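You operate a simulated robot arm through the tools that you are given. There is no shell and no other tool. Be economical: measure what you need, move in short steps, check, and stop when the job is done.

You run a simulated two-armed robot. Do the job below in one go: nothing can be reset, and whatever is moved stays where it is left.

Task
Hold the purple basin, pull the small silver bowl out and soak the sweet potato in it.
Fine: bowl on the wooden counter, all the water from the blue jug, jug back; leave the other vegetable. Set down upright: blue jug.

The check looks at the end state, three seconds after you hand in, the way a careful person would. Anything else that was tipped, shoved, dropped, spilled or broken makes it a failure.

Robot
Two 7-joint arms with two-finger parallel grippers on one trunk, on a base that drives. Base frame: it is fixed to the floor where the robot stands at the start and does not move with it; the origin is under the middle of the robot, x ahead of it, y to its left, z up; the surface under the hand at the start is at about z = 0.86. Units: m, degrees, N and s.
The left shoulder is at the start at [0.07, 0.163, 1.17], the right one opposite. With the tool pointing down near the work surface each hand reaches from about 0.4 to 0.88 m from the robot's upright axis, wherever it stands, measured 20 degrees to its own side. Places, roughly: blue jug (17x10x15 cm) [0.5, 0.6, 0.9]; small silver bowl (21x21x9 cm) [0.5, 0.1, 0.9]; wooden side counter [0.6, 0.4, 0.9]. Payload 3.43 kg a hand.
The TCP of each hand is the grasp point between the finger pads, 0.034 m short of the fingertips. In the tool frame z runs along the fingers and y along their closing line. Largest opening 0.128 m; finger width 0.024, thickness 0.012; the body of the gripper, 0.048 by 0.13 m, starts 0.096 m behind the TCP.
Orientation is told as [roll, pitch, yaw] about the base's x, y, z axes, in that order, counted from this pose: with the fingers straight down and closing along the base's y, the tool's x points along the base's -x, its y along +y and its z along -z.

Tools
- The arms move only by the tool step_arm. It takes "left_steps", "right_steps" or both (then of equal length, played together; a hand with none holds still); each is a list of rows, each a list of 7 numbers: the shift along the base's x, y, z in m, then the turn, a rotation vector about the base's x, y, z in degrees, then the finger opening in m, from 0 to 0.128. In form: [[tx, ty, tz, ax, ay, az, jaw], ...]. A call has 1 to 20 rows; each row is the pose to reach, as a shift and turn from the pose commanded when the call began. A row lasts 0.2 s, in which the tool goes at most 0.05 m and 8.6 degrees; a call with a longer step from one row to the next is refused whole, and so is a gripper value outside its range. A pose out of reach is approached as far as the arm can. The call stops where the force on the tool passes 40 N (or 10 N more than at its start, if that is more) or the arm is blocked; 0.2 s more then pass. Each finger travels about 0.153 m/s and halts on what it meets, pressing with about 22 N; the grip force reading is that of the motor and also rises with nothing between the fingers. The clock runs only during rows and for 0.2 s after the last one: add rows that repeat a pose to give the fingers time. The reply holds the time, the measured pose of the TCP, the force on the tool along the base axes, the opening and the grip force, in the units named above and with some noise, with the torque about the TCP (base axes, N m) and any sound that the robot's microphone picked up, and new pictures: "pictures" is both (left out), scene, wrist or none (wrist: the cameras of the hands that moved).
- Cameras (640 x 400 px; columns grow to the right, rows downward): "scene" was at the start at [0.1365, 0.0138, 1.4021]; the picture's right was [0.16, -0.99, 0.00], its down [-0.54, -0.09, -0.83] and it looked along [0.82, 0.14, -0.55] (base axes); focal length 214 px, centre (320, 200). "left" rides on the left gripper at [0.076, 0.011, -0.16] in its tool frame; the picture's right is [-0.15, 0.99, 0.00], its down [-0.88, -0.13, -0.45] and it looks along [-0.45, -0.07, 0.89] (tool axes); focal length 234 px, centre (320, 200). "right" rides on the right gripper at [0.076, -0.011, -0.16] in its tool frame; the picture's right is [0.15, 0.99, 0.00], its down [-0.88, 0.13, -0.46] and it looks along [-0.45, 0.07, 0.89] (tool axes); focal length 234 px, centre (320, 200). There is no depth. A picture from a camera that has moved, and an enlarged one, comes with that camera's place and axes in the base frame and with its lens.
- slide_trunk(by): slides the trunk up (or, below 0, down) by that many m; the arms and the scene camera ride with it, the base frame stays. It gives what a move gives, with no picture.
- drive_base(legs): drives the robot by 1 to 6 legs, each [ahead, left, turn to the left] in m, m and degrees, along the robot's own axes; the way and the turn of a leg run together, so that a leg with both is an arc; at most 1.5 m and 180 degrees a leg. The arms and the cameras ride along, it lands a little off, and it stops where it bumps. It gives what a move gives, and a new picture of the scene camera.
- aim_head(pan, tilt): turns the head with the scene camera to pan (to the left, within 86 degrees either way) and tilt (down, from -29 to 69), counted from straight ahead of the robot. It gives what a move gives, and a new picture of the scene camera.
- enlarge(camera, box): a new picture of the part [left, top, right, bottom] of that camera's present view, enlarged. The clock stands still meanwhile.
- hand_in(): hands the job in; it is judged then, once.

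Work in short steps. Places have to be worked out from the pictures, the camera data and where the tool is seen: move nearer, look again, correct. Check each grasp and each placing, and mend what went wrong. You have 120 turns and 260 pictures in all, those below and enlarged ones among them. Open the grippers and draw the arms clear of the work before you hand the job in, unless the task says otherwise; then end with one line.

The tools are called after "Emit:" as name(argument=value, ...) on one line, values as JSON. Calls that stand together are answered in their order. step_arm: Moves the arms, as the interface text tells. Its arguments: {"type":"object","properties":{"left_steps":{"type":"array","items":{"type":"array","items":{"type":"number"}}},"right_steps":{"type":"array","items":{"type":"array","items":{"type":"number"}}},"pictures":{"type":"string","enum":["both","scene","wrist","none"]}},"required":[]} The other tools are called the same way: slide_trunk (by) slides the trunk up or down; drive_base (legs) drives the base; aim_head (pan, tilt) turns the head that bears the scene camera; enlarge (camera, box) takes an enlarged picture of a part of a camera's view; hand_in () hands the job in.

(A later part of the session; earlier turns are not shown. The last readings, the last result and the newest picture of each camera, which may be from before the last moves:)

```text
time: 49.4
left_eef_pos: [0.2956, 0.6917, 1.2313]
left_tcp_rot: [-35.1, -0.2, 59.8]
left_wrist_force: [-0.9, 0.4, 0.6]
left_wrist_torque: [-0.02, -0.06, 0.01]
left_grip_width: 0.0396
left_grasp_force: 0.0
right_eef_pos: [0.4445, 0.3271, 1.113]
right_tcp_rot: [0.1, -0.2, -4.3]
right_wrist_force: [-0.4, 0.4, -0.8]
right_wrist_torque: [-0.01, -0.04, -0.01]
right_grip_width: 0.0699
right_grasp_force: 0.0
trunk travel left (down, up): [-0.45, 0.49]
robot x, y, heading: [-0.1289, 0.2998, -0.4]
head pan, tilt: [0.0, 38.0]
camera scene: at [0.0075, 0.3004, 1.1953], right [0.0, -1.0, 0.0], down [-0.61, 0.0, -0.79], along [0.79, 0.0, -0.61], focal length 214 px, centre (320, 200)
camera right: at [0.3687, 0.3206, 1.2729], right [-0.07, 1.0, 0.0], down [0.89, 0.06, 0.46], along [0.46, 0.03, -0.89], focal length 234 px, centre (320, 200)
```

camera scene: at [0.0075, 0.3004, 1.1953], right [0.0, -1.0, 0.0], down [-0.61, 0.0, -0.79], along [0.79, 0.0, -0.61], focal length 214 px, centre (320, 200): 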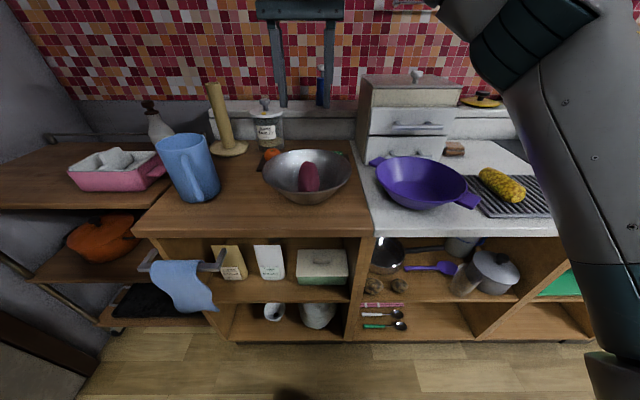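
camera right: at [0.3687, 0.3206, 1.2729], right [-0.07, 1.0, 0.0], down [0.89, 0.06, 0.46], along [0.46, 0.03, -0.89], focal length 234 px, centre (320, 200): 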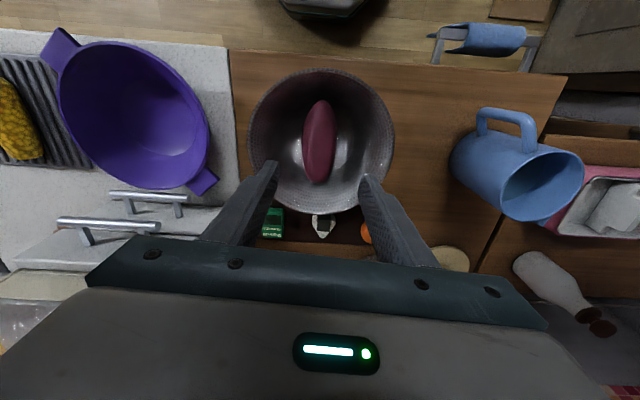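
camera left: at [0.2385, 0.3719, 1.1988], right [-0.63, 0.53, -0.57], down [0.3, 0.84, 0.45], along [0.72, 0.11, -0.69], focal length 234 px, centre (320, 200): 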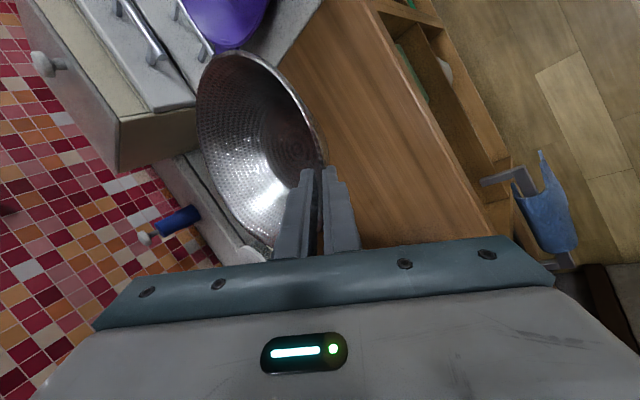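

The potato lies in the bowl. I retract the right arm to the right, and straighten the left hand while moving it above the jug at about [0.464,0.606].

Emit:
step_arm(left_steps=[[0.02, -0.01, 0.01, 3.5, 6.06, 0, 0.06], [0.04, -0.02, 0.01, 7, 12.1, 0, 0.08], [0.06, -0.03, 0.01, 10.5, 18.2, 0, 0.1], [0.08, -0.04, 0.01, 14, 24.2, 0, 0.128], [0.1, -0.05, 0.01, 17.5, 30.3, 0, 0.128]], right_steps=[[-0.02, -0.04, 0.02, 0, 0, 0, 0.07], [-0.04, -0.08, 0.04, 0, 0, 0, 0.07], [-0.06, -0.12, 0.06, 0, 0, 0, 0.07], [-0.08, -0.16, 0.07, 0, 0, 0, 0.07], [-0.1, -0.2, 0.08, 0, 0, 0, 0.07]], pictures="none")

Emit:
step_arm(left_steps=[[0.01, -0.005, 0, 0, 0, -7, 0.128], [0.02, -0.01, 0, 0, 0, -14, 0.128], [0.03, -0.02, 0, 0, 0, -21, 0.128], [0.04, -0.03, 0, 0, 0, -27, 0.128]], right_steps=[[0, -0.04, 0.01, 0, 0, 0, 0.07], [0, -0.08, 0.02, 0, 0, 0, 0.07], [0, -0.11, 0.02, 0, 0, 0, 0.07], [0, -0.14, 0.02, 0, 0, 0, 0.07]], pictures="both")

```text
time: 50.6
left_eef_pos: [0.3921, 0.6406, 1.2294]
left_tcp_rot: [-0.1, 0.0, 59.9]
left_wrist_force: [0.3, 0.3, 0.1]
left_wrist_torque: [0.03, -0.02, 0.0]
left_grip_width: 0.1279
left_grasp_force: 0.0
left hand out of reach, approached as far as the arm can: row 5
right_eef_pos: [0.3525, 0.1251, 1.195]
right_tcp_rot: [0.0, 0.1, -4.3]
right_wrist_force: [-0.2, -0.1, -0.4]
right_wrist_torque: [0.01, 0.01, -0.01]
right_grip_width: 0.07
right_grasp_force: 0.0
trunk travel left (down, up): [-0.45, 0.49]
robot x, y, heading: [-0.129, 0.2987, -0.3]
head pan, tilt: [0.0, 38.0]
```

```text
time: 51.6
left_eef_pos: [0.4169, 0.6181, 1.2115]
left_tcp_rot: [-0.2, -0.2, 32.7]
left_wrist_force: [-0.6, -0.9, 0.4]
left_wrist_torque: [0.03, -0.01, -0.02]
left_grip_width: 0.1281
left_grasp_force: 0.0
left hand out of reach, approached as far as the arm can: row 1, 2, 3, 4
right_eef_pos: [0.35, -0.0148, 1.2154]
right_tcp_rot: [0.1, 0.0, -4.3]
right_wrist_force: [0.1, -0.6, -0.4]
right_wrist_torque: [0.01, -0.03, -0.01]
right_grip_width: 0.0702
right_grasp_force: 0.1
trunk travel left (down, up): [-0.45, 0.49]
robot x, y, heading: [-0.1237, 0.3014, -0.2]
head pan, tilt: [0.0, 38.0]
camera scene: at [0.0087, 0.2986, 1.1952], right [0.0, -1.0, 0.0], down [-0.62, 0.0, -0.79], along [0.79, 0.0, -0.62], focal length 214 px, centre (320, 200)
camera right: at [0.2742, -0.0222, 1.3753], right [-0.07, 1.0, 0.0], down [0.89, 0.06, 0.46], along [0.45, 0.03, -0.89], focal length 234 px, centre (320, 200)
camera left: at [0.3475, 0.5872, 1.3701], right [-0.41, 0.91, 0.0], down [0.81, 0.37, 0.46], along [0.42, 0.19, -0.89], focal length 234 px, centre (320, 200)
```

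scene: 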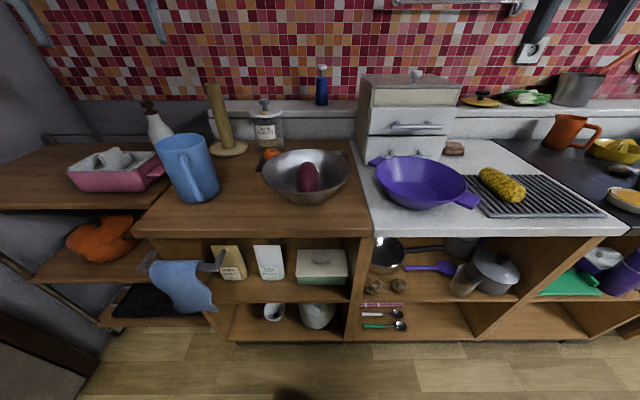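
right: 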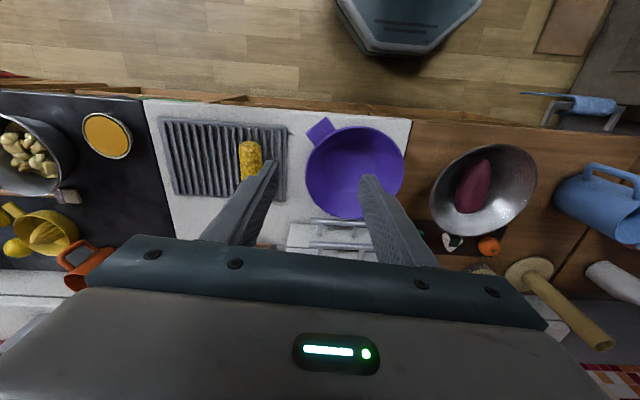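
left: 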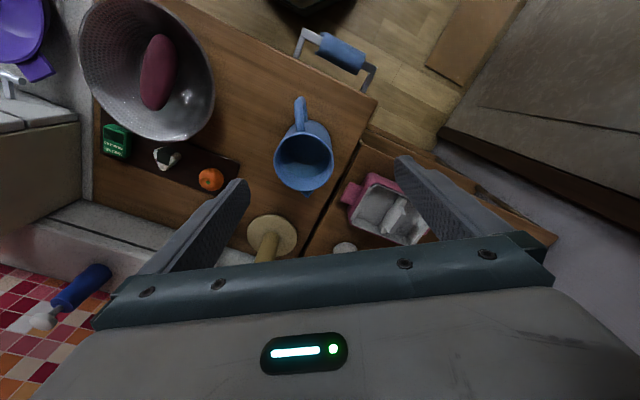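

The jug's rim centre is at [0.467,0.613] and its handle–spout axis is about 27° from x, with the spout away from me. The left hand was out of reach that high, so I raise the trunk 0.12 m and look into the jug.

Emit:
slide_trunk(by=0.12)

Emit:
enlarge(camera="left", box=[220, 70, 400, 230])

```text
time: 53.1
left_eef_pos: [0.4175, 0.6195, 1.3301]
left_tcp_rot: [-0.4, -0.1, 32.8]
left_wrist_force: [-0.8, 0.3, 0.1]
left_wrist_torque: [0.0, -0.02, 0.0]
left_grip_width: 0.1278
left_grasp_force: 0.1
right_eef_pos: [0.3517, -0.0143, 1.3353]
right_tcp_rot: [0.2, 0.0, -4.4]
right_wrist_force: [0.5, 0.0, 0.1]
right_wrist_torque: [-0.01, 0.01, 0.03]
right_grip_width: 0.0701
right_grasp_force: 0.0
trunk travel left (down, up): [-0.57, 0.37]
robot x, y, heading: [-0.125, 0.2998, -0.4]
head pan, tilt: [0.0, 38.0]
```

```text
2.50 times, centred on (310, 150) of left
camera zoom: at [0.3477, 0.5884, 1.4897], right [-0.41, 0.91, 0.0], down [0.81, 0.37, 0.46], along [0.42, 0.19, -0.89], focal length 585 px, centre (345, 325)
```

zoom: 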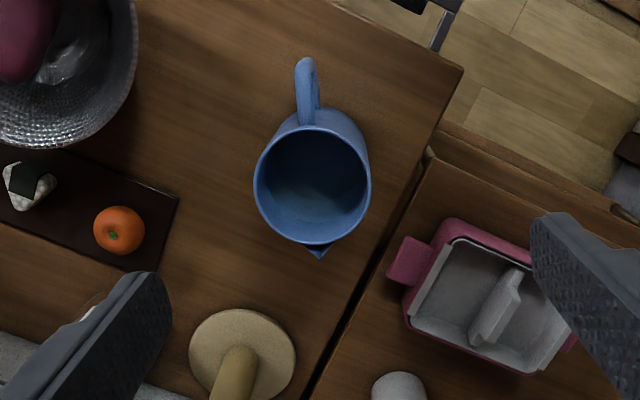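

The jug is visible with water inside. I move over its axis at z≈1.14, yaw 27°.

Emit:
step_arm(left_steps=[[0.01, -0.001, -0.04, 0, 0, -2, 0.128], [0.02, -0.003, -0.08, 0, 0, -4, 0.128], [0.035, -0.005, -0.12, 0, 0, -5.7, 0.128], [0.045, -0.006, -0.155, 0, 0, -5.7, 0.128], [0.0495, -0.0065, -0.19, 0, 0, -5.7, 0.128]], pictures="wrist")

Emit:
aim_head(pan=25, tilt=35)

```text
time: 54.3
left_eef_pos: [0.4699, 0.6113, 1.1405]
left_tcp_rot: [-0.3, -0.1, 27.2]
left_wrist_force: [0.5, 1.1, 0.0]
left_wrist_torque: [-0.02, 0.02, -0.01]
left_grip_width: 0.128
left_grasp_force: 0.1
right_eef_pos: [0.353, -0.0139, 1.3346]
right_tcp_rot: [0.1, 0.1, -4.3]
right_wrist_force: [0.0, 0.0, 0.8]
right_wrist_torque: [-0.01, 0.0, -0.01]
right_grip_width: 0.0699
right_grasp_force: 0.1
trunk travel left (down, up): [-0.57, 0.37]
robot x, y, heading: [-0.1282, 0.3023, 0.0]
head pan, tilt: [0.0, 38.0]
camera left: at [0.3978, 0.5875, 1.2995], right [-0.32, 0.95, 0.0], down [0.84, 0.29, 0.46], along [0.43, 0.14, -0.89], focal length 234 px, centre (320, 200)
```

left: 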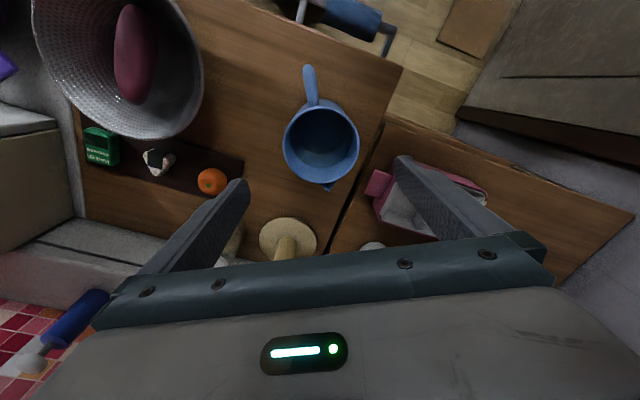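

```text
time: 55.2
left_eef_pos: [0.4685, 0.6102, 1.1411]
left_tcp_rot: [-0.3, -0.1, 27.1]
left_wrist_force: [0.2, -0.4, 0.4]
left_wrist_torque: [-0.01, 0.02, 0.02]
left_grip_width: 0.128
left_grasp_force: 0.1
right_eef_pos: [0.3516, -0.0132, 1.3359]
right_tcp_rot: [0.1, 0.0, -4.5]
right_wrist_force: [0.9, -0.1, -0.2]
right_wrist_torque: [0.01, 0.0, 0.0]
right_grip_width: 0.0699
right_grasp_force: 0.0
trunk travel left (down, up): [-0.57, 0.37]
robot x, y, heading: [-0.1249, 0.2988, 0.0]
head pan, tilt: [25.0, 35.0]
camera scene: at [0.0025, 0.3369, 1.3198], right [0.42, -0.91, 0.0], down [-0.52, -0.24, -0.82], along [0.74, 0.34, -0.57], focal length 214 px, centre (320, 200)
```

scene: 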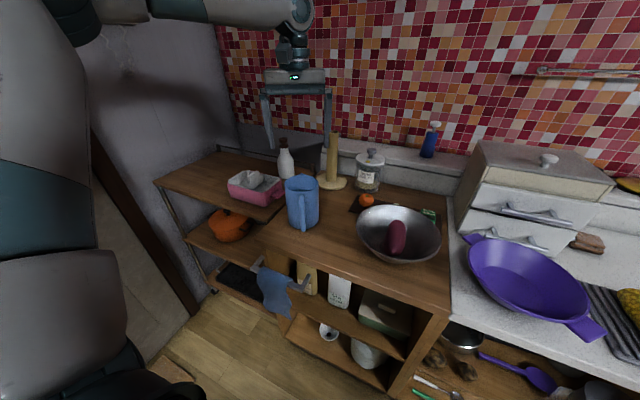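

The jug axis is at about [0.462,0.608], matching the hand laterally. I shift 7 mm toward me and descend with the jaw fully open, pausing once the tips are just below the rim.

Emit:
step_arm(left_steps=[[-0.003, -0.001, -0.03, 0, 0, 1, 0.128], [-0.006, -0.002, -0.06, 0, 0, 1, 0.128], [-0.007, -0.003, -0.09, 0, 0, 1, 0.128], [-0.007, -0.003, -0.12, 0, 0, 1, 0.128], [-0.007, -0.003, -0.14, 0, 0, 1, 0.128]], pictures="wrist")

Emit:
enlarge(camera="scene", box=[220, 80, 400, 260])

```text
time: 56.4
left_eef_pos: [0.461, 0.6093, 1.001]
left_tcp_rot: [-0.3, -0.1, 28.1]
left_wrist_force: [-0.4, 0.1, 0.3]
left_wrist_torque: [0.02, -0.03, -0.01]
left_grip_width: 0.1279
left_grasp_force: 0.0
right_eef_pos: [0.3513, -0.0133, 1.336]
right_tcp_rot: [0.0, 0.0, -4.4]
right_wrist_force: [-0.4, -0.6, -0.2]
right_wrist_torque: [0.0, 0.02, -0.02]
right_grip_width: 0.07
right_grasp_force: 0.1
trunk travel left (down, up): [-0.57, 0.37]
robot x, y, heading: [-0.125, 0.3013, -0.5]
head pan, tilt: [25.0, 35.0]
camera left: at [0.3883, 0.5848, 1.1605], right [-0.34, 0.94, 0.0], down [0.84, 0.3, 0.46], along [0.43, 0.15, -0.89], focal length 234 px, centre (320, 200)
```

left: 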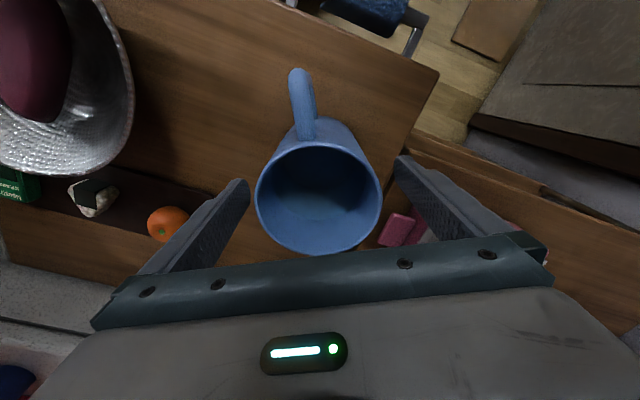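

```text
2.22 times, centred on (310, 170) of scene
camera zoom: at [0.0028, 0.337, 1.3198], right [0.42, -0.91, 0.0], down [-0.52, -0.24, -0.82], along [0.74, 0.34, -0.57], focal length 477 px, centre (342, 267)
```

zoom: 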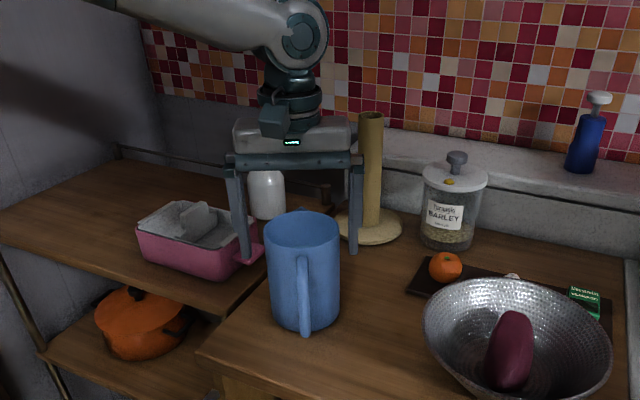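

The jug is centred between the fingers in both views. I descend the remaining 7.5 cm to a TCP of z≈0.926.

Emit:
step_arm(left_steps=[[0, 0, -0.02, 0, 0, 0, 0.128], [0, 0, -0.04, 0, 0, 0, 0.128], [0, 0, -0.06, 0, 0, 0, 0.128], [0, 0, -0.075, 0, 0, 0, 0.128]], pictures="wrist")

Emit:
enlarge(camera="scene", box=[220, 80, 400, 260])

```text
time: 57.4
left_eef_pos: [0.459, 0.6073, 0.9244]
left_tcp_rot: [-0.3, -0.1, 28.1]
left_wrist_force: [0.3, 0.9, 0.8]
left_wrist_torque: [-0.01, -0.01, -0.02]
left_grip_width: 0.1279
left_grasp_force: 0.1
right_eef_pos: [0.3512, -0.0132, 1.3346]
right_tcp_rot: [0.1, 0.0, -4.5]
right_wrist_force: [0.3, 0.0, 0.2]
right_wrist_torque: [0.02, 0.02, 0.01]
right_grip_width: 0.0698
right_grasp_force: 0.0
trunk travel left (down, up): [-0.57, 0.37]
robot x, y, heading: [-0.1205, 0.3009, -0.2]
head pan, tilt: [25.0, 35.0]
camera left: at [0.3869, 0.5839, 1.084], right [-0.34, 0.94, 0.0], down [0.84, 0.3, 0.46], along [0.43, 0.15, -0.89], focal length 234 px, centre (320, 200)
```

left: 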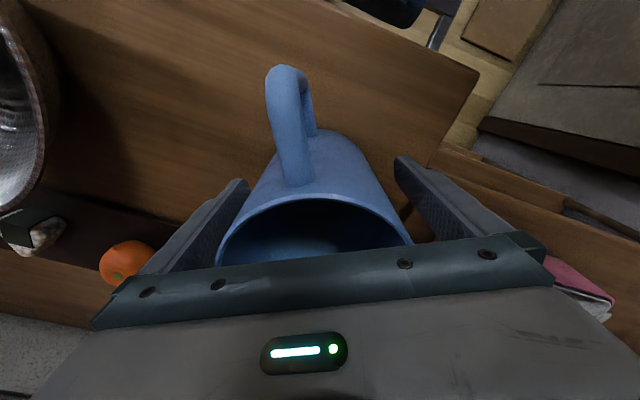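

```text
2.22 times, centred on (310, 170) of scene
camera zoom: at [0.003, 0.3371, 1.3198], right [0.42, -0.91, 0.0], down [-0.52, -0.24, -0.82], along [0.74, 0.34, -0.57], focal length 477 px, centre (342, 267)
```

zoom: 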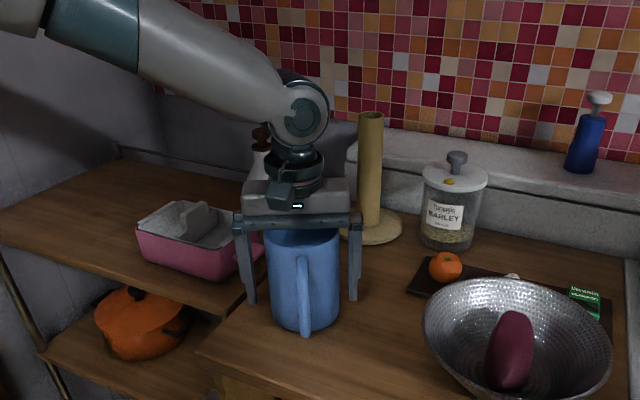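

The palm is just above the rim, with even gaps on both sides. I close on the jug.

Emit:
step_arm(left_steps=[[0, 0, 0, 0, 0, 0, 0.12], [0, 0, 0, 0, 0, 0, 0.112], [0, 0, 0, 0, 0, 0, 0.104], [0, 0, 0, 0, 0, 0, 0.096], [0, 0, 0, 0, 0, 0, 0.085], [0, 0, 0, 0, 0, 0, 0.07], [0, 0, 0, 0, 0, 0, 0.07]], pictures="none")

Emit:
enlarge(camera="left", box=[120, 40, 520, 290])

```text
time: 59.0
left_eef_pos: [0.4577, 0.6065, 0.9259]
left_tcp_rot: [-0.4, -0.1, 28.1]
left_wrist_force: [1.1, -3.1, 3.0]
left_wrist_torque: [0.22, 0.14, 0.02]
left_grip_width: 0.0982
left_grasp_force: 21.7
right_eef_pos: [0.3507, -0.0139, 1.3349]
right_tcp_rot: [0.1, 0.0, -4.5]
right_wrist_force: [0.2, 0.1, -0.1]
right_wrist_torque: [-0.01, 0.01, 0.01]
right_grip_width: 0.0699
right_grasp_force: 0.0
trunk travel left (down, up): [-0.57, 0.37]
robot x, y, heading: [-0.1242, 0.3005, -0.4]
head pan, tilt: [25.0, 35.0]
```

```text
1.60 times, centred on (320, 165) of left
camera zoom: at [0.3864, 0.5832, 1.0847], right [-0.34, 0.94, 0.0], down [0.84, 0.3, 0.46], along [0.43, 0.15, -0.89], focal length 375 px, centre (320, 256)
```

zoom: 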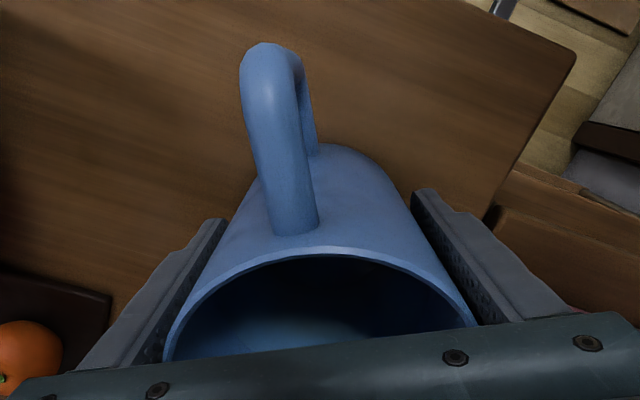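

The grip is firm at 9.8 cm. I lift 3 cm slowly and check the weight and any slip.

Emit:
step_arm(left_steps=[[0, 0, 0.006, 0, 0, 0, 0.07], [0, 0, 0.014, 0, 0, 0, 0.07], [0, 0, 0.022, 0, 0, 0, 0.07], [0, 0, 0.03, 0, 0, 0, 0.07], [0, 0, 0.03, 0, 0, 0, 0.07]], pictures="wrist")

Emit:
enlarge(camera="scene", box=[220, 80, 400, 260])

```text
time: 60.2
left_eef_pos: [0.4602, 0.6082, 0.9553]
left_tcp_rot: [-0.3, -0.1, 28.2]
left_wrist_force: [1.1, 0.0, 0.5]
left_wrist_torque: [0.01, -0.03, -0.03]
left_grip_width: 0.0701
left_grasp_force: 0.1
right_eef_pos: [0.3513, -0.0135, 1.3352]
right_tcp_rot: [0.2, 0.1, -4.5]
right_wrist_force: [-0.2, -0.4, 0.0]
right_wrist_torque: [0.01, -0.04, 0.02]
right_grip_width: 0.07
right_grasp_force: 0.0
trunk travel left (down, up): [-0.57, 0.37]
robot x, y, heading: [-0.1279, 0.2987, -0.4]
head pan, tilt: [25.0, 35.0]
camera left: at [0.3876, 0.5847, 1.1146], right [-0.34, 0.94, 0.0], down [0.84, 0.3, 0.46], along [0.43, 0.15, -0.89], focal length 234 px, centre (320, 200)
```

left: 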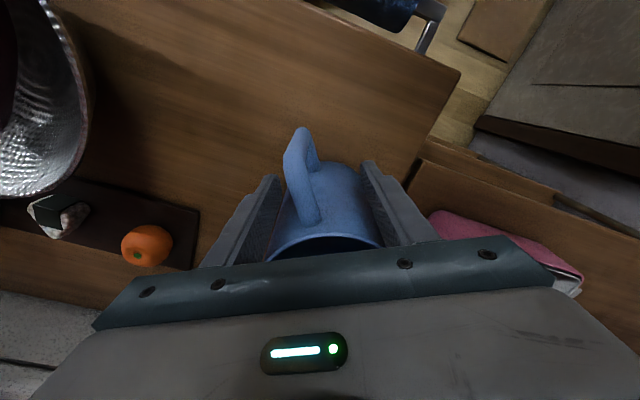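

```text
2.22 times, centred on (310, 170) of scene
camera zoom: at [0.0027, 0.337, 1.3198], right [0.42, -0.91, 0.0], down [-0.52, -0.24, -0.82], along [0.74, 0.34, -0.57], focal length 477 px, centre (342, 267)
```

zoom: 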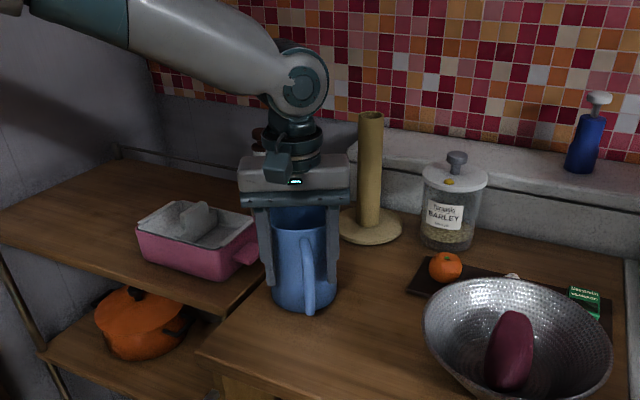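

The grip slipped: the fingers closed to 7 cm with no force, and the jug seems to have moved away. I look closely before doing anything else.

Emit:
enlarge(camera="scene", box=[270, 130, 360, 220])

Emit:
enlarge(camera="left", box=[200, 100, 440, 270])

```text
4.44 times, centred on (315, 175) of scene
camera zoom: at [0.0027, 0.337, 1.3198], right [0.42, -0.91, 0.0], down [-0.52, -0.24, -0.82], along [0.74, 0.34, -0.57], focal length 953 px, centre (342, 311)
```

zoom: 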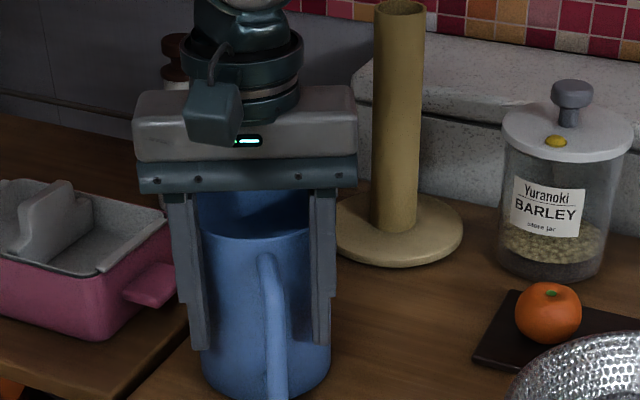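

```text
2.35 times, centred on (320, 185) of left
camera zoom: at [0.3876, 0.5847, 1.1146], right [-0.34, 0.94, 0.0], down [0.84, 0.3, 0.46], along [0.43, 0.15, -0.89], focal length 551 px, centre (320, 235)
```

zoom: 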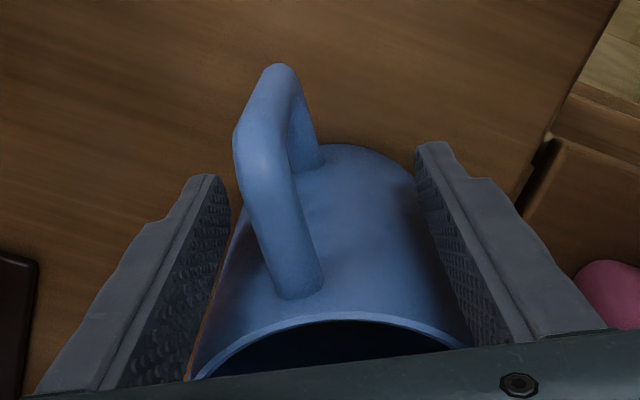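

The jug still stands upright, but it was squeezed forward because my grip was about 1.3 cm short of its axis. I open, rise, and re-measure the jug.

Emit:
step_arm(left_steps=[[0, 0, 0, 0, 0, 0, 0.1], [0, 0, 0, 0, 0, 0, 0.128], [0, 0, 0, 0, 0, 0, 0.128], [0, 0, 0.03, 0, 0, 0, 0.128], [0, 0, 0.06, 0, 0, 0, 0.128], [0, 0, 0.1, 0, 0, 0, 0.128], [0, 0, 0.14, 0, 0, 0, 0.128]], pictures="wrist")

Emit:
enlarge(camera="scene", box=[220, 120, 400, 250])

Emit:
enlarge(camera="left", box=[240, 60, 440, 260])

```text
time: 61.8
left_eef_pos: [0.4584, 0.6082, 1.097]
left_tcp_rot: [-0.2, -0.2, 28.1]
left_wrist_force: [0.3, 0.0, -0.1]
left_wrist_torque: [0.05, -0.01, -0.01]
left_grip_width: 0.1281
left_grasp_force: 0.2
right_eef_pos: [0.3499, -0.0142, 1.3353]
right_tcp_rot: [0.1, 0.0, -4.4]
right_wrist_force: [0.5, -0.9, 0.6]
right_wrist_torque: [0.03, -0.02, -0.02]
right_grip_width: 0.07
right_grasp_force: 0.1
trunk travel left (down, up): [-0.57, 0.37]
robot x, y, heading: [-0.1255, 0.3069, -0.4]
head pan, tilt: [25.0, 35.0]
camera left: at [0.3865, 0.5825, 1.2565], right [-0.34, 0.94, 0.0], down [0.84, 0.3, 0.46], along [0.43, 0.15, -0.89], focal length 234 px, centre (320, 200)
```

left: 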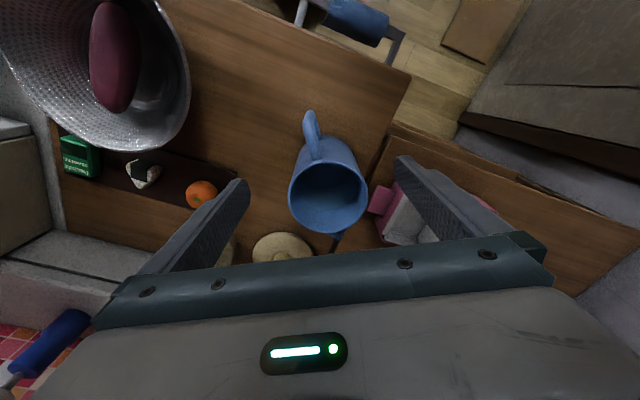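

```text
3.08 times, centred on (310, 185) of scene
camera zoom: at [0.0016, 0.3361, 1.3199], right [0.42, -0.91, 0.0], down [-0.52, -0.24, -0.82], along [0.74, 0.34, -0.57], focal length 660 px, centre (351, 246)
```

zoom: 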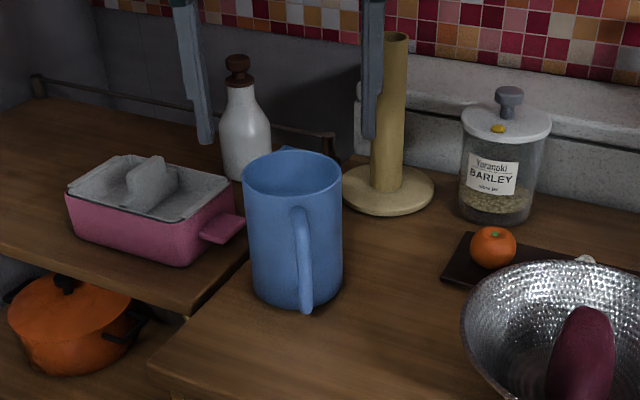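

```text
2.00 times, centred on (340, 160) of left
camera zoom: at [0.3865, 0.5825, 1.2565], right [-0.34, 0.94, 0.0], down [0.84, 0.3, 0.46], along [0.43, 0.15, -0.89], focal length 468 px, centre (280, 280)
```

zoom: 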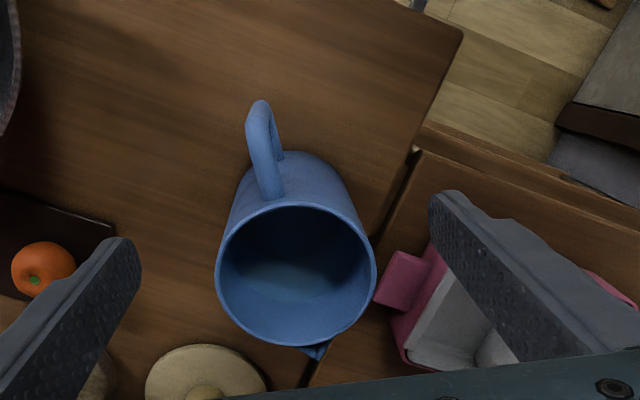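

The jug centre is now about [0.505,0.634] with rim z≈1.0, diameter 9.8 cm and axis about 32°. I shift over it, turn 4°, go down to tips just below the rim, and verify the fore-aft centring.

Emit:
step_arm(left_steps=[[0.023, 0.013, 0, 0, 0, 2, 0.128], [0.0466, 0.0258, 0, 0, 0, 4, 0.128], [0.0466, 0.0258, -0.03, 0, 0, 4, 0.128], [0.0466, 0.0258, -0.06, 0, 0, 4, 0.128], [0.0466, 0.0258, -0.085, 0, 0, 4, 0.128]], pictures="none")

Emit:
enlarge(camera="left", box=[220, 100, 420, 300])

Emit:
enlarge(camera="scene", box=[220, 80, 400, 260])

```text
time: 63.0
left_eef_pos: [0.5073, 0.6359, 1.0109]
left_tcp_rot: [-0.3, -0.1, 32.1]
left_wrist_force: [0.2, 0.5, -0.6]
left_wrist_torque: [-0.02, 0.0, 0.0]
left_grip_width: 0.1281
left_grasp_force: 0.0
right_eef_pos: [0.3509, -0.0141, 1.3356]
right_tcp_rot: [0.1, 0.0, -4.4]
right_wrist_force: [-0.1, 0.8, 0.5]
right_wrist_torque: [-0.03, -0.01, -0.01]
right_grip_width: 0.0699
right_grasp_force: 0.1
trunk travel left (down, up): [-0.57, 0.37]
robot x, y, heading: [-0.1228, 0.2998, -0.3]
head pan, tilt: [25.0, 35.0]
```

```text
2.00 times, centred on (320, 200) of left
camera zoom: at [0.4377, 0.6064, 1.1698], right [-0.4, 0.92, 0.0], down [0.81, 0.36, 0.46], along [0.42, 0.18, -0.89], focal length 468 px, centre (320, 200)
```

zoom: 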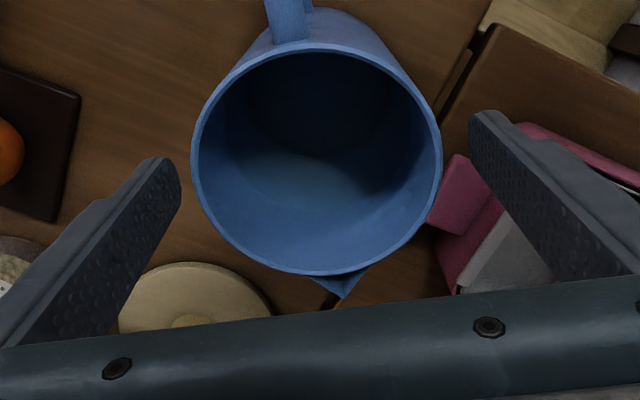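

```text
2.22 times, centred on (310, 170) of scene
camera zoom: at [0.0029, 0.3372, 1.3198], right [0.42, -0.91, 0.0], down [-0.52, -0.24, -0.82], along [0.74, 0.34, -0.57], focal length 477 px, centre (342, 267)
```

zoom: 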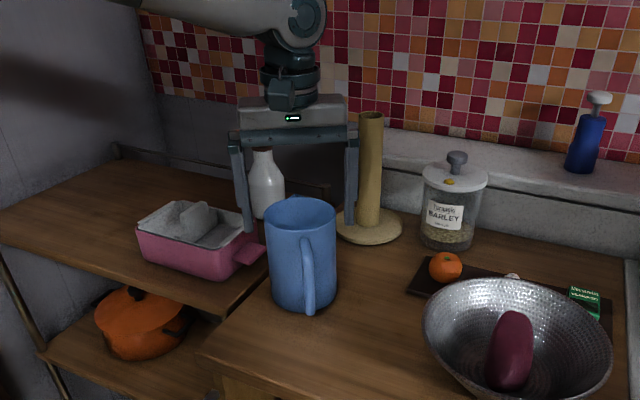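

The centre of the jug reads [0.506,0.634], matching the tool within 2 mm. I descend to a TCP of z≈0.919 and close gradually with the full grip command.

Emit:
step_arm(left_steps=[[-0.001, -0.001, -0.025, 0, 0, 0, 0.128], [-0.001, -0.001, -0.05, 0, 0, 0, 0.128], [-0.001, -0.001, -0.075, 0, 0, 0, 0.128], [-0.001, -0.001, -0.092, 0, 0, 0, 0.128]], pictures="none")

Emit:
step_arm(left_steps=[[0, 0, 0, 0, 0, 0, 0.12], [0, 0, 0, 0, 0, 0, 0.112], [0, 0, 0, 0, 0, 0, 0.104], [0, 0, 0, 0, 0, 0, 0.096], [0, 0, 0, 0, 0, 0, 0.088], [0, 0, 0, 0, 0, 0, 0.088], [0, 0, 0, 0, 0, 0, 0.088]], pictures="none")

Emit:
enlarge(camera="scene", box=[220, 80, 400, 260])

```text
time: 64.0
left_eef_pos: [0.5049, 0.635, 0.9163]
left_tcp_rot: [-0.2, -0.1, 32.1]
left_wrist_force: [0.5, -1.0, -0.3]
left_wrist_torque: [-0.01, 0.0, 0.0]
left_grip_width: 0.1277
left_grasp_force: 0.1
right_eef_pos: [0.3504, -0.0126, 1.3349]
right_tcp_rot: [0.2, -0.1, -4.4]
right_wrist_force: [-0.4, 0.3, 0.1]
right_wrist_torque: [-0.01, 0.01, -0.01]
right_grip_width: 0.0698
right_grasp_force: 0.1
trunk travel left (down, up): [-0.57, 0.37]
robot x, y, heading: [-0.1296, 0.3004, -0.3]
head pan, tilt: [25.0, 35.0]
```

```text
time: 65.6
left_eef_pos: [0.5036, 0.6351, 0.9188]
left_tcp_rot: [-0.3, -0.1, 32.1]
left_wrist_force: [3.3, -2.4, 2.4]
left_wrist_torque: [0.16, 0.18, -0.01]
left_grip_width: 0.1
left_grasp_force: 21.8
right_eef_pos: [0.3509, -0.0141, 1.3352]
right_tcp_rot: [0.2, 0.0, -4.5]
right_wrist_force: [0.7, 0.1, -0.1]
right_wrist_torque: [-0.02, 0.01, 0.0]
right_grip_width: 0.07
right_grasp_force: 0.1
trunk travel left (down, up): [-0.57, 0.37]
robot x, y, heading: [-0.1265, 0.2984, -0.0]
head pan, tilt: [25.0, 35.0]
```

```text
2.22 times, centred on (310, 170) of scene
camera zoom: at [0.0027, 0.3365, 1.3198], right [0.42, -0.91, 0.0], down [-0.52, -0.24, -0.82], along [0.74, 0.34, -0.57], focal length 477 px, centre (342, 267)
```

zoom: 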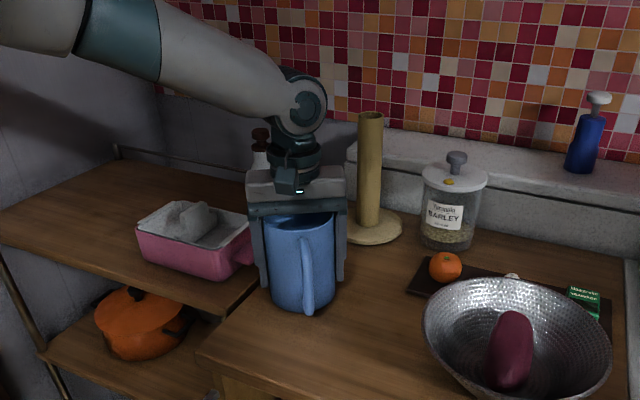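

The width is 10.0 cm, the full diameter this time. I do a small 1 cm test lift.

Emit:
step_arm(left_steps=[[0, 0, 0.003, 0, 0, 0, 0.07], [0, 0, 0.006, 0, 0, 0, 0.07], [0, 0, 0.01, 0, 0, 0, 0.07], [0, 0, 0.01, 0, 0, 0, 0.07]], pictures="none")

Emit:
enlarge(camera="scene", box=[220, 80, 400, 260])

```text
time: 66.6
left_eef_pos: [0.5058, 0.634, 0.9285]
left_tcp_rot: [-0.3, -0.1, 32.1]
left_wrist_force: [0.3, -0.1, -6.6]
left_wrist_torque: [0.06, -0.06, -0.04]
left_grip_width: 0.0997
left_grasp_force: 21.9
right_eef_pos: [0.3511, -0.014, 1.3327]
right_tcp_rot: [0.0, 0.0, -4.4]
right_wrist_force: [-0.1, -0.3, 0.2]
right_wrist_torque: [-0.01, 0.01, 0.0]
right_grip_width: 0.0702
right_grasp_force: 0.1
trunk travel left (down, up): [-0.57, 0.37]
robot x, y, heading: [-0.1285, 0.2978, -0.2]
head pan, tilt: [25.0, 35.0]
```

```text
2.22 times, centred on (310, 170) of scene
camera zoom: at [0.0033, 0.3374, 1.3197], right [0.42, -0.91, 0.0], down [-0.52, -0.24, -0.82], along [0.74, 0.34, -0.57], focal length 477 px, centre (342, 267)
```

zoom: 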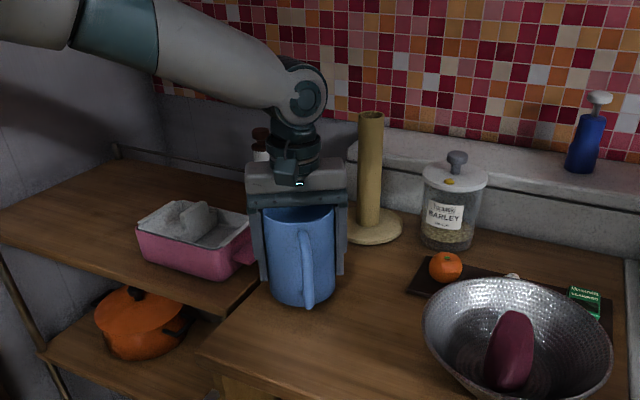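

It lifts cleanly: about 6.6 N, almost no torque, upright. I raise it smoothly to a TCP of z≈1.08.

Emit:
step_arm(left_steps=[[0, 0, 0.01, 0, 0, 0, 0.07], [0, 0, 0.025, 0, 0, 0, 0.07], [0, 0, 0.045, 0, 0, 0, 0.07], [-0.003, -0.003, 0.065, 0, 0, 0, 0.07], [-0.006, -0.008, 0.085, 0, 0, 0, 0.07], [-0.01, -0.015, 0.105, 0, 0, 0, 0.07], [-0.014, -0.022, 0.125, 0, 0, 0, 0.07], [-0.018, -0.03, 0.14, 0, 0, 0, 0.07], [-0.02, -0.034, 0.15, 0, 0, 0, 0.07]], pictures="scene")

```text
time: 68.6
left_eef_pos: [0.4861, 0.5993, 1.0802]
left_tcp_rot: [-0.3, -0.1, 32.1]
left_wrist_force: [0.2, 0.6, -7.9]
left_wrist_torque: [0.08, -0.11, -0.01]
left_grip_width: 0.0998
left_grasp_force: 22.4
right_eef_pos: [0.3505, -0.0142, 1.3355]
right_tcp_rot: [0.0, 0.0, -4.4]
right_wrist_force: [-0.1, -0.1, 0.7]
right_wrist_torque: [0.0, 0.02, 0.05]
right_grip_width: 0.0702
right_grasp_force: 0.1
trunk travel left (down, up): [-0.57, 0.37]
robot x, y, heading: [-0.1253, 0.3035, -0.3]
head pan, tilt: [25.0, 35.0]
camera scene: at [0.0031, 0.3372, 1.3197], right [0.42, -0.91, 0.0], down [-0.52, -0.24, -0.82], along [0.74, 0.34, -0.57], focal length 214 px, centre (320, 200)
```

scene: 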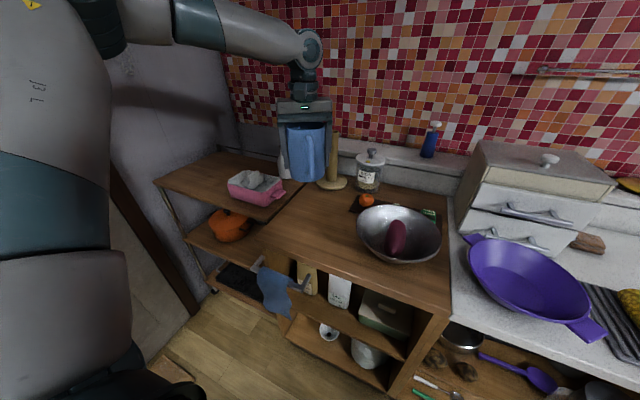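

Everything is stable. I carry the jug over to the right side of the bowl while yawing 57° so the spout faces left toward the bowl, and move the right arm further away.

Emit:
step_arm(left_steps=[[-0.001, -0.01, 0, 0, 0, 1.5, 0.07], [-0.002, -0.03, 0.002, 0, 0, 4, 0.07], [-0.004, -0.05, 0.004, 0, 0, 7, 0.07], [-0.006, -0.07, 0.006, 0, 0, 10, 0.07], [-0.008, -0.09, 0.008, 0, 0, 13, 0.07], [-0.01, -0.11, 0.01, 0, 0, 16, 0.07], [-0.012, -0.13, 0.01, 0, 0, 19, 0.07], [-0.014, -0.15, 0.01, 0, 0, 22, 0.07], [-0.016, -0.17, 0.01, 0, 0, 25, 0.07], [-0.018, -0.19, 0.01, 0, 0, 28, 0.07]], right_steps=[[0, -0.01, 0, 0, 0, 0, 0.07], [0, -0.02, 0, 0, 0, 0, 0.07], [0, -0.04, 0, 0, 0, 0, 0.07], [0, -0.06, 0, 0, 0, 0, 0.07], [0, -0.08, 0, 0, 0, 0, 0.07], [0, -0.1, 0, 0, 0, 0, 0.07], [0, -0.12, 0, 0, 0, 0, 0.07], [0, -0.14, 0, 0, 0, 0, 0.07], [0, -0.15, 0, 0, 0, 0, 0.07], [0, -0.15, 0, 0, 0, 0, 0.07]], pictures="scene")

```text
time: 70.8
left_eef_pos: [0.4759, 0.4829, 1.1037]
left_tcp_rot: [-0.4, -0.1, 57.7]
left_wrist_force: [-0.8, -0.2, -8.0]
left_wrist_torque: [0.06, -0.05, -0.02]
left_grip_width: 0.0999
left_grasp_force: 22.2
left hand out of reach, approached as far as the arm can: row 7, 8, 9, 10
right_eef_pos: [0.3507, -0.1625, 1.3375]
right_tcp_rot: [0.0, -0.1, -4.4]
right_wrist_force: [-0.5, 0.4, -0.1]
right_wrist_torque: [0.0, -0.05, -0.03]
right_grip_width: 0.07
right_grasp_force: 0.0
trunk travel left (down, up): [-0.57, 0.37]
robot x, y, heading: [-0.1246, 0.2984, -0.3]
head pan, tilt: [25.0, 35.0]
camera scene: at [0.0019, 0.3376, 1.3198], right [0.42, -0.91, 0.0], down [-0.52, -0.24, -0.82], along [0.74, 0.34, -0.57], focal length 214 px, centre (320, 200)
```

scene: 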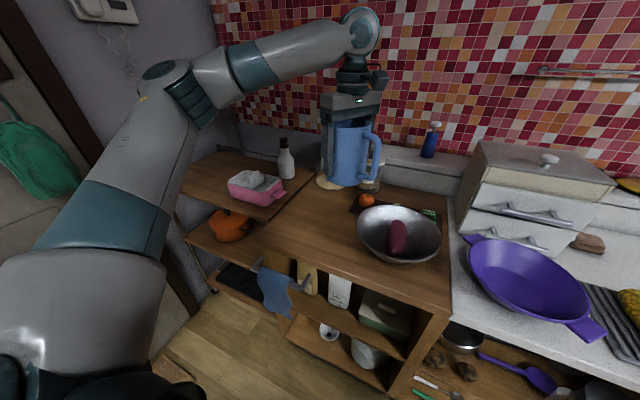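

The arm reached its limit at yaw≈58° with the tool vertical. The jug is only about half full, so a modest tilt is safe. I tilt 30° toward the spout while moving right, which should free the wrist, and check.

Emit:
step_arm(left_steps=[[0, -0.005, 0, -3, 1.9, 0, 0.07], [0, -0.015, 0, -7, 4.4, 0, 0.07], [0, -0.03, 0, -11, 7, 0, 0.07], [0, -0.045, 0, -15, 9.5, 0, 0.07], [0, -0.06, 0, -19, 12, 0, 0.07], [0, -0.075, 0, -22, 13.9, 0, 0.07], [0, -0.09, 0, -25, 15.8, 0, 0.07]], pictures="scene")

```text
time: 72.4
left_eef_pos: [0.4738, 0.4378, 1.1315]
left_tcp_rot: [0.9, 27.3, 60.4]
left_wrist_force: [0.1, -0.5, -6.8]
left_wrist_torque: [0.04, -0.03, -0.01]
left_grip_width: 0.0997
left_grasp_force: 22.3
left hand out of reach, approached as far as the arm can: row 4, 5, 6, 7
right_eef_pos: [0.3519, -0.1614, 1.3363]
right_tcp_rot: [0.1, 0.0, -4.4]
right_wrist_force: [-0.3, 0.5, 0.0]
right_wrist_torque: [-0.02, 0.01, -0.03]
right_grip_width: 0.0698
right_grasp_force: 0.2
trunk travel left (down, up): [-0.57, 0.37]
robot x, y, heading: [-0.1187, 0.3015, -0.1]
head pan, tilt: [25.0, 35.0]
camera scene: at [0.0036, 0.3371, 1.3196], right [0.42, -0.91, 0.0], down [-0.52, -0.24, -0.82], along [0.74, 0.34, -0.57], focal length 214 px, centre (320, 200)
```

scene: 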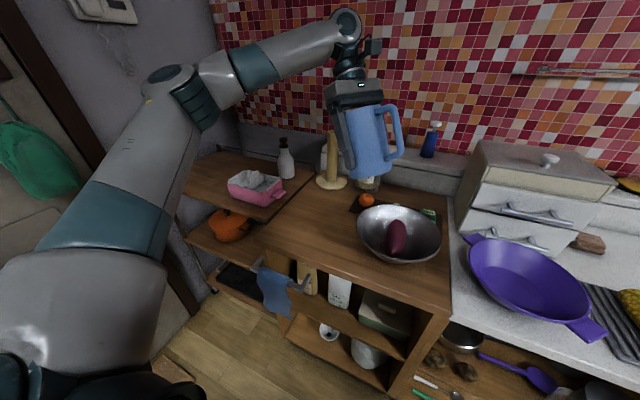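

Still limited, and the tilt direction is fighting the arm. Gripping the jug with the hand flipped 180° may be far easier. I bring the jug upright again, and use the free right arm as a mirror test of how far it can yaw the other way.

Emit:
step_arm(left_steps=[[0, 0.005, 0, 3.4, -2, 0, 0.07], [0, 0.01, 0, 6.8, -4, 0, 0.07], [0, 0.02, 0, 10.2, -6, 0, 0.07], [0, 0.03, 0, 13.5, -7.9, 0, 0.07], [0, 0.04, 0, 16.9, -9.8, 0, 0.07], [0, 0.045, -0.01, 20.3, -11.8, 0, 0.07], [0, 0.045, -0.02, 23.6, -13.7, 0, 0.07], [0, 0.045, -0.025, 23.6, -13.7, 0, 0.07], [0, 0.045, -0.025, 23.6, -13.7, 0, 0.07], [0, 0.045, -0.025, 23.6, -13.7, 0, 0.07], [0, 0.045, -0.025, 23.6, -13.7, 0, 0.07], [0, 0.045, -0.025, 23.6, -13.7, 0, 0.07], [0, 0.045, -0.025, 23.6, -13.7, 0, 0.07], [0, 0.045, -0.025, 23.6, -13.7, 0, 0.07]], right_steps=[[0.01, 0.02, -0.02, 0, 0, 8, 0.07], [0.02, 0.04, -0.04, 0, 0, 16, 0.07], [0.03, 0.06, -0.06, 0, 0, 24, 0.07], [0.04, 0.08, -0.08, 0, 0, 32, 0.07], [0.05, 0.1, -0.1, 0, 0, 40, 0.07], [0.06, 0.12, -0.12, 0, 0, 48, 0.07], [0.07, 0.14, -0.14, 0, 0, 56, 0.07], [0.08, 0.16, -0.15, 0, 0, 64, 0.07], [0.09, 0.18, -0.15, 0, 0, 72, 0.07], [0.1, 0.2, -0.15, 0, 0, 80, 0.07], [0.1, 0.2, -0.15, 0, 0, 88, 0.07], [0.1, 0.2, -0.15, 0, 0, 96, 0.07], [0.1, 0.2, -0.15, 0, 0, 104, 0.07], [0.1, 0.2, -0.15, 0, 0, 112, 0.07]], pictures="scene")

```text
time: 75.4
left_eef_pos: [0.4767, 0.4845, 1.1064]
left_tcp_rot: [0.7, 2.2, 60.5]
left_wrist_force: [0.3, 0.0, -7.8]
left_wrist_torque: [0.05, -0.04, 0.0]
left_grip_width: 0.0997
left_grasp_force: 22.5
left hand out of reach, approached as far as the arm can: row 2
right_eef_pos: [0.224, 0.1736, 1.1176]
right_tcp_rot: [0.0, 0.0, 107.3]
right_wrist_force: [0.5, -0.5, -0.1]
right_wrist_torque: [-0.02, 0.0, -0.03]
right_grip_width: 0.07
right_grasp_force: 0.1
right hand out of reach, approached as far as the arm can: row 5, 6, 7, 8, 9, 10, 11, 12, 13, 14
trunk travel left (down, up): [-0.57, 0.37]
robot x, y, heading: [-0.1248, 0.3008, -0.1]
head pan, tilt: [25.0, 35.0]
camera scene: at [0.0033, 0.3384, 1.3197], right [0.42, -0.91, 0.0], down [-0.52, -0.24, -0.82], along [0.74, 0.34, -0.57], focal length 214 px, centre (320, 200)
```

scene: 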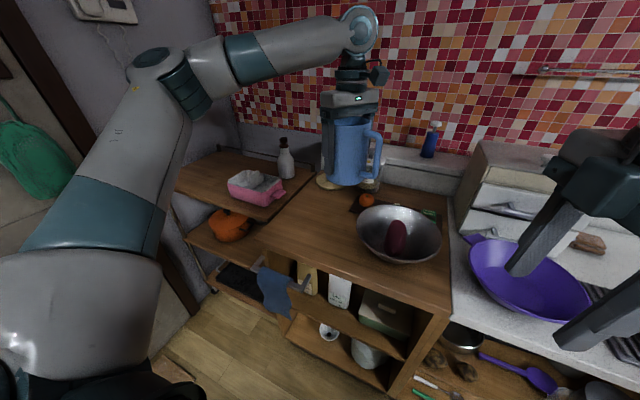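

Both arms work better with the hand well below the shoulder, and the trunk is currently too low for a raised jug. I raise the trunk 0.24 m, then bring the left hand back down relative to it.

Emit:
slide_trunk(by=0.24)

Emit:
step_arm(left_steps=[[0, 0, -0.02, 0, 0, 0, 0.07], [0, 0, -0.05, 0, 0, 0, 0.07], [0, 0, -0.08, 0, 0, 0, 0.07], [0, 0, -0.11, 0, 0, 0, 0.07], [0, 0, -0.14, 0, 0, 0, 0.07], [0, 0, -0.17, 0, 0, 0, 0.07], [0, 0, -0.2, 0, 0, 0, 0.07], [0, 0, -0.22, 0, 0, 0, 0.07], [0, 0, -0.24, 0, 0, 0, 0.07]], right_steps=[[0, -0.03, 0, 0, 0, -8, 0.07], [0, -0.06, 0, 0, 0, -16, 0.07], [0, -0.09, 0, 0, 0, -24, 0.07], [0.01, -0.12, 0, 0, 0, -32, 0.07], [0.02, -0.15, 0, 0, 0, -40, 0.07], [0.03, -0.18, 0, 0, 0, -48, 0.07], [0.04, -0.21, 0, 0, 0, -56, 0.07], [0.05, -0.24, 0, 0, 0, -64, 0.07], [0.06, -0.27, 0, 0, 0, -72, 0.07]], pictures="scene")

```text
time: 77.9
left_eef_pos: [0.4769, 0.4845, 1.3472]
left_tcp_rot: [0.8, 2.3, 60.4]
left_wrist_force: [0.1, 0.4, -7.8]
left_wrist_torque: [0.1, -0.02, 0.0]
left_grip_width: 0.0999
left_grasp_force: 22.4
right_eef_pos: [0.2244, 0.1717, 1.3574]
right_tcp_rot: [0.0, -0.2, 107.2]
right_wrist_force: [-0.3, 0.5, 0.1]
right_wrist_torque: [-0.02, 0.02, -0.03]
right_grip_width: 0.0701
right_grasp_force: 0.1
trunk travel left (down, up): [-0.81, 0.13]
robot x, y, heading: [-0.1296, 0.3037, -0.3]
head pan, tilt: [25.0, 35.0]
```

```text
time: 79.9
left_eef_pos: [0.4719, 0.4871, 1.1074]
left_tcp_rot: [0.7, 2.1, 60.4]
left_wrist_force: [-0.9, 0.6, -7.7]
left_wrist_torque: [0.05, -0.02, 0.03]
left_grip_width: 0.0996
left_grasp_force: 22.4
left hand out of reach, approached as far as the arm can: row 9
right_eef_pos: [0.2854, -0.0983, 1.3563]
right_tcp_rot: [0.0, 0.0, 35.2]
right_wrist_force: [0.7, -0.2, 0.9]
right_wrist_torque: [0.02, -0.01, 0.0]
right_grip_width: 0.0701
right_grasp_force: 0.0
trunk travel left (down, up): [-0.81, 0.13]
robot x, y, heading: [-0.122, 0.3009, -0.2]
head pan, tilt: [25.0, 35.0]
camera scene: at [0.0032, 0.3366, 1.5597], right [0.42, -0.91, 0.0], down [-0.52, -0.24, -0.82], along [0.74, 0.34, -0.57], focal length 214 px, centre (320, 200)
```

scene: 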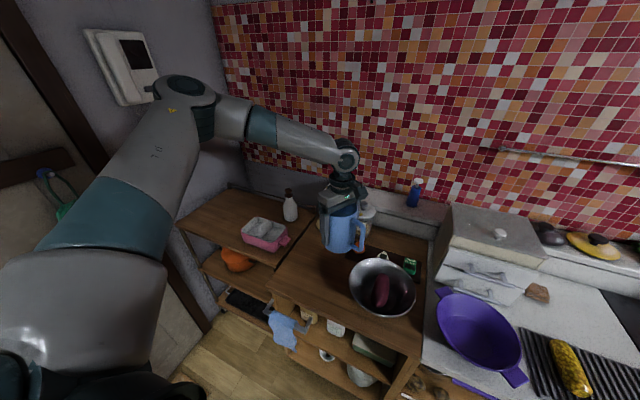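

I test whether the left hand can now move right toward the pouring spot at the same yaw.

Emit:
step_arm(left_steps=[[0, -0.01, 0, 0, 0, 0, 0.07], [-0.003, -0.03, 0, 0, 0, 0, 0.07], [-0.006, -0.05, 0, 0, 0, 0, 0.07], [-0.009, -0.07, 0, 0, 0, 0, 0.07], [-0.012, -0.09, 0, 0, 0, 0, 0.07], [-0.015, -0.11, 0, 0, 0, 0, 0.07], [-0.018, -0.13, 0, 0, 0, 0, 0.07], [-0.02, -0.15, 0, 0, 0, 0, 0.07]], pictures="none")

```text
time: 81.7
left_eef_pos: [0.4165, 0.4438, 1.1384]
left_tcp_rot: [0.8, 2.2, 60.4]
left_wrist_force: [-0.2, 0.3, -7.6]
left_wrist_torque: [0.06, -0.03, 0.03]
left_grip_width: 0.0999
left_grasp_force: 22.0
left hand out of reach, approached as far as the arm can: row 1, 2, 3, 4, 5, 6, 7, 8
right_eef_pos: [0.2843, -0.0975, 1.3565]
right_tcp_rot: [-0.1, 0.0, 35.2]
right_wrist_force: [-0.3, 0.5, 0.0]
right_wrist_torque: [-0.02, -0.02, -0.01]
right_grip_width: 0.0696
right_grasp_force: 0.0
trunk travel left (down, up): [-0.81, 0.13]
robot x, y, heading: [-0.1279, 0.3002, -0.3]
head pan, tilt: [25.0, 35.0]
```

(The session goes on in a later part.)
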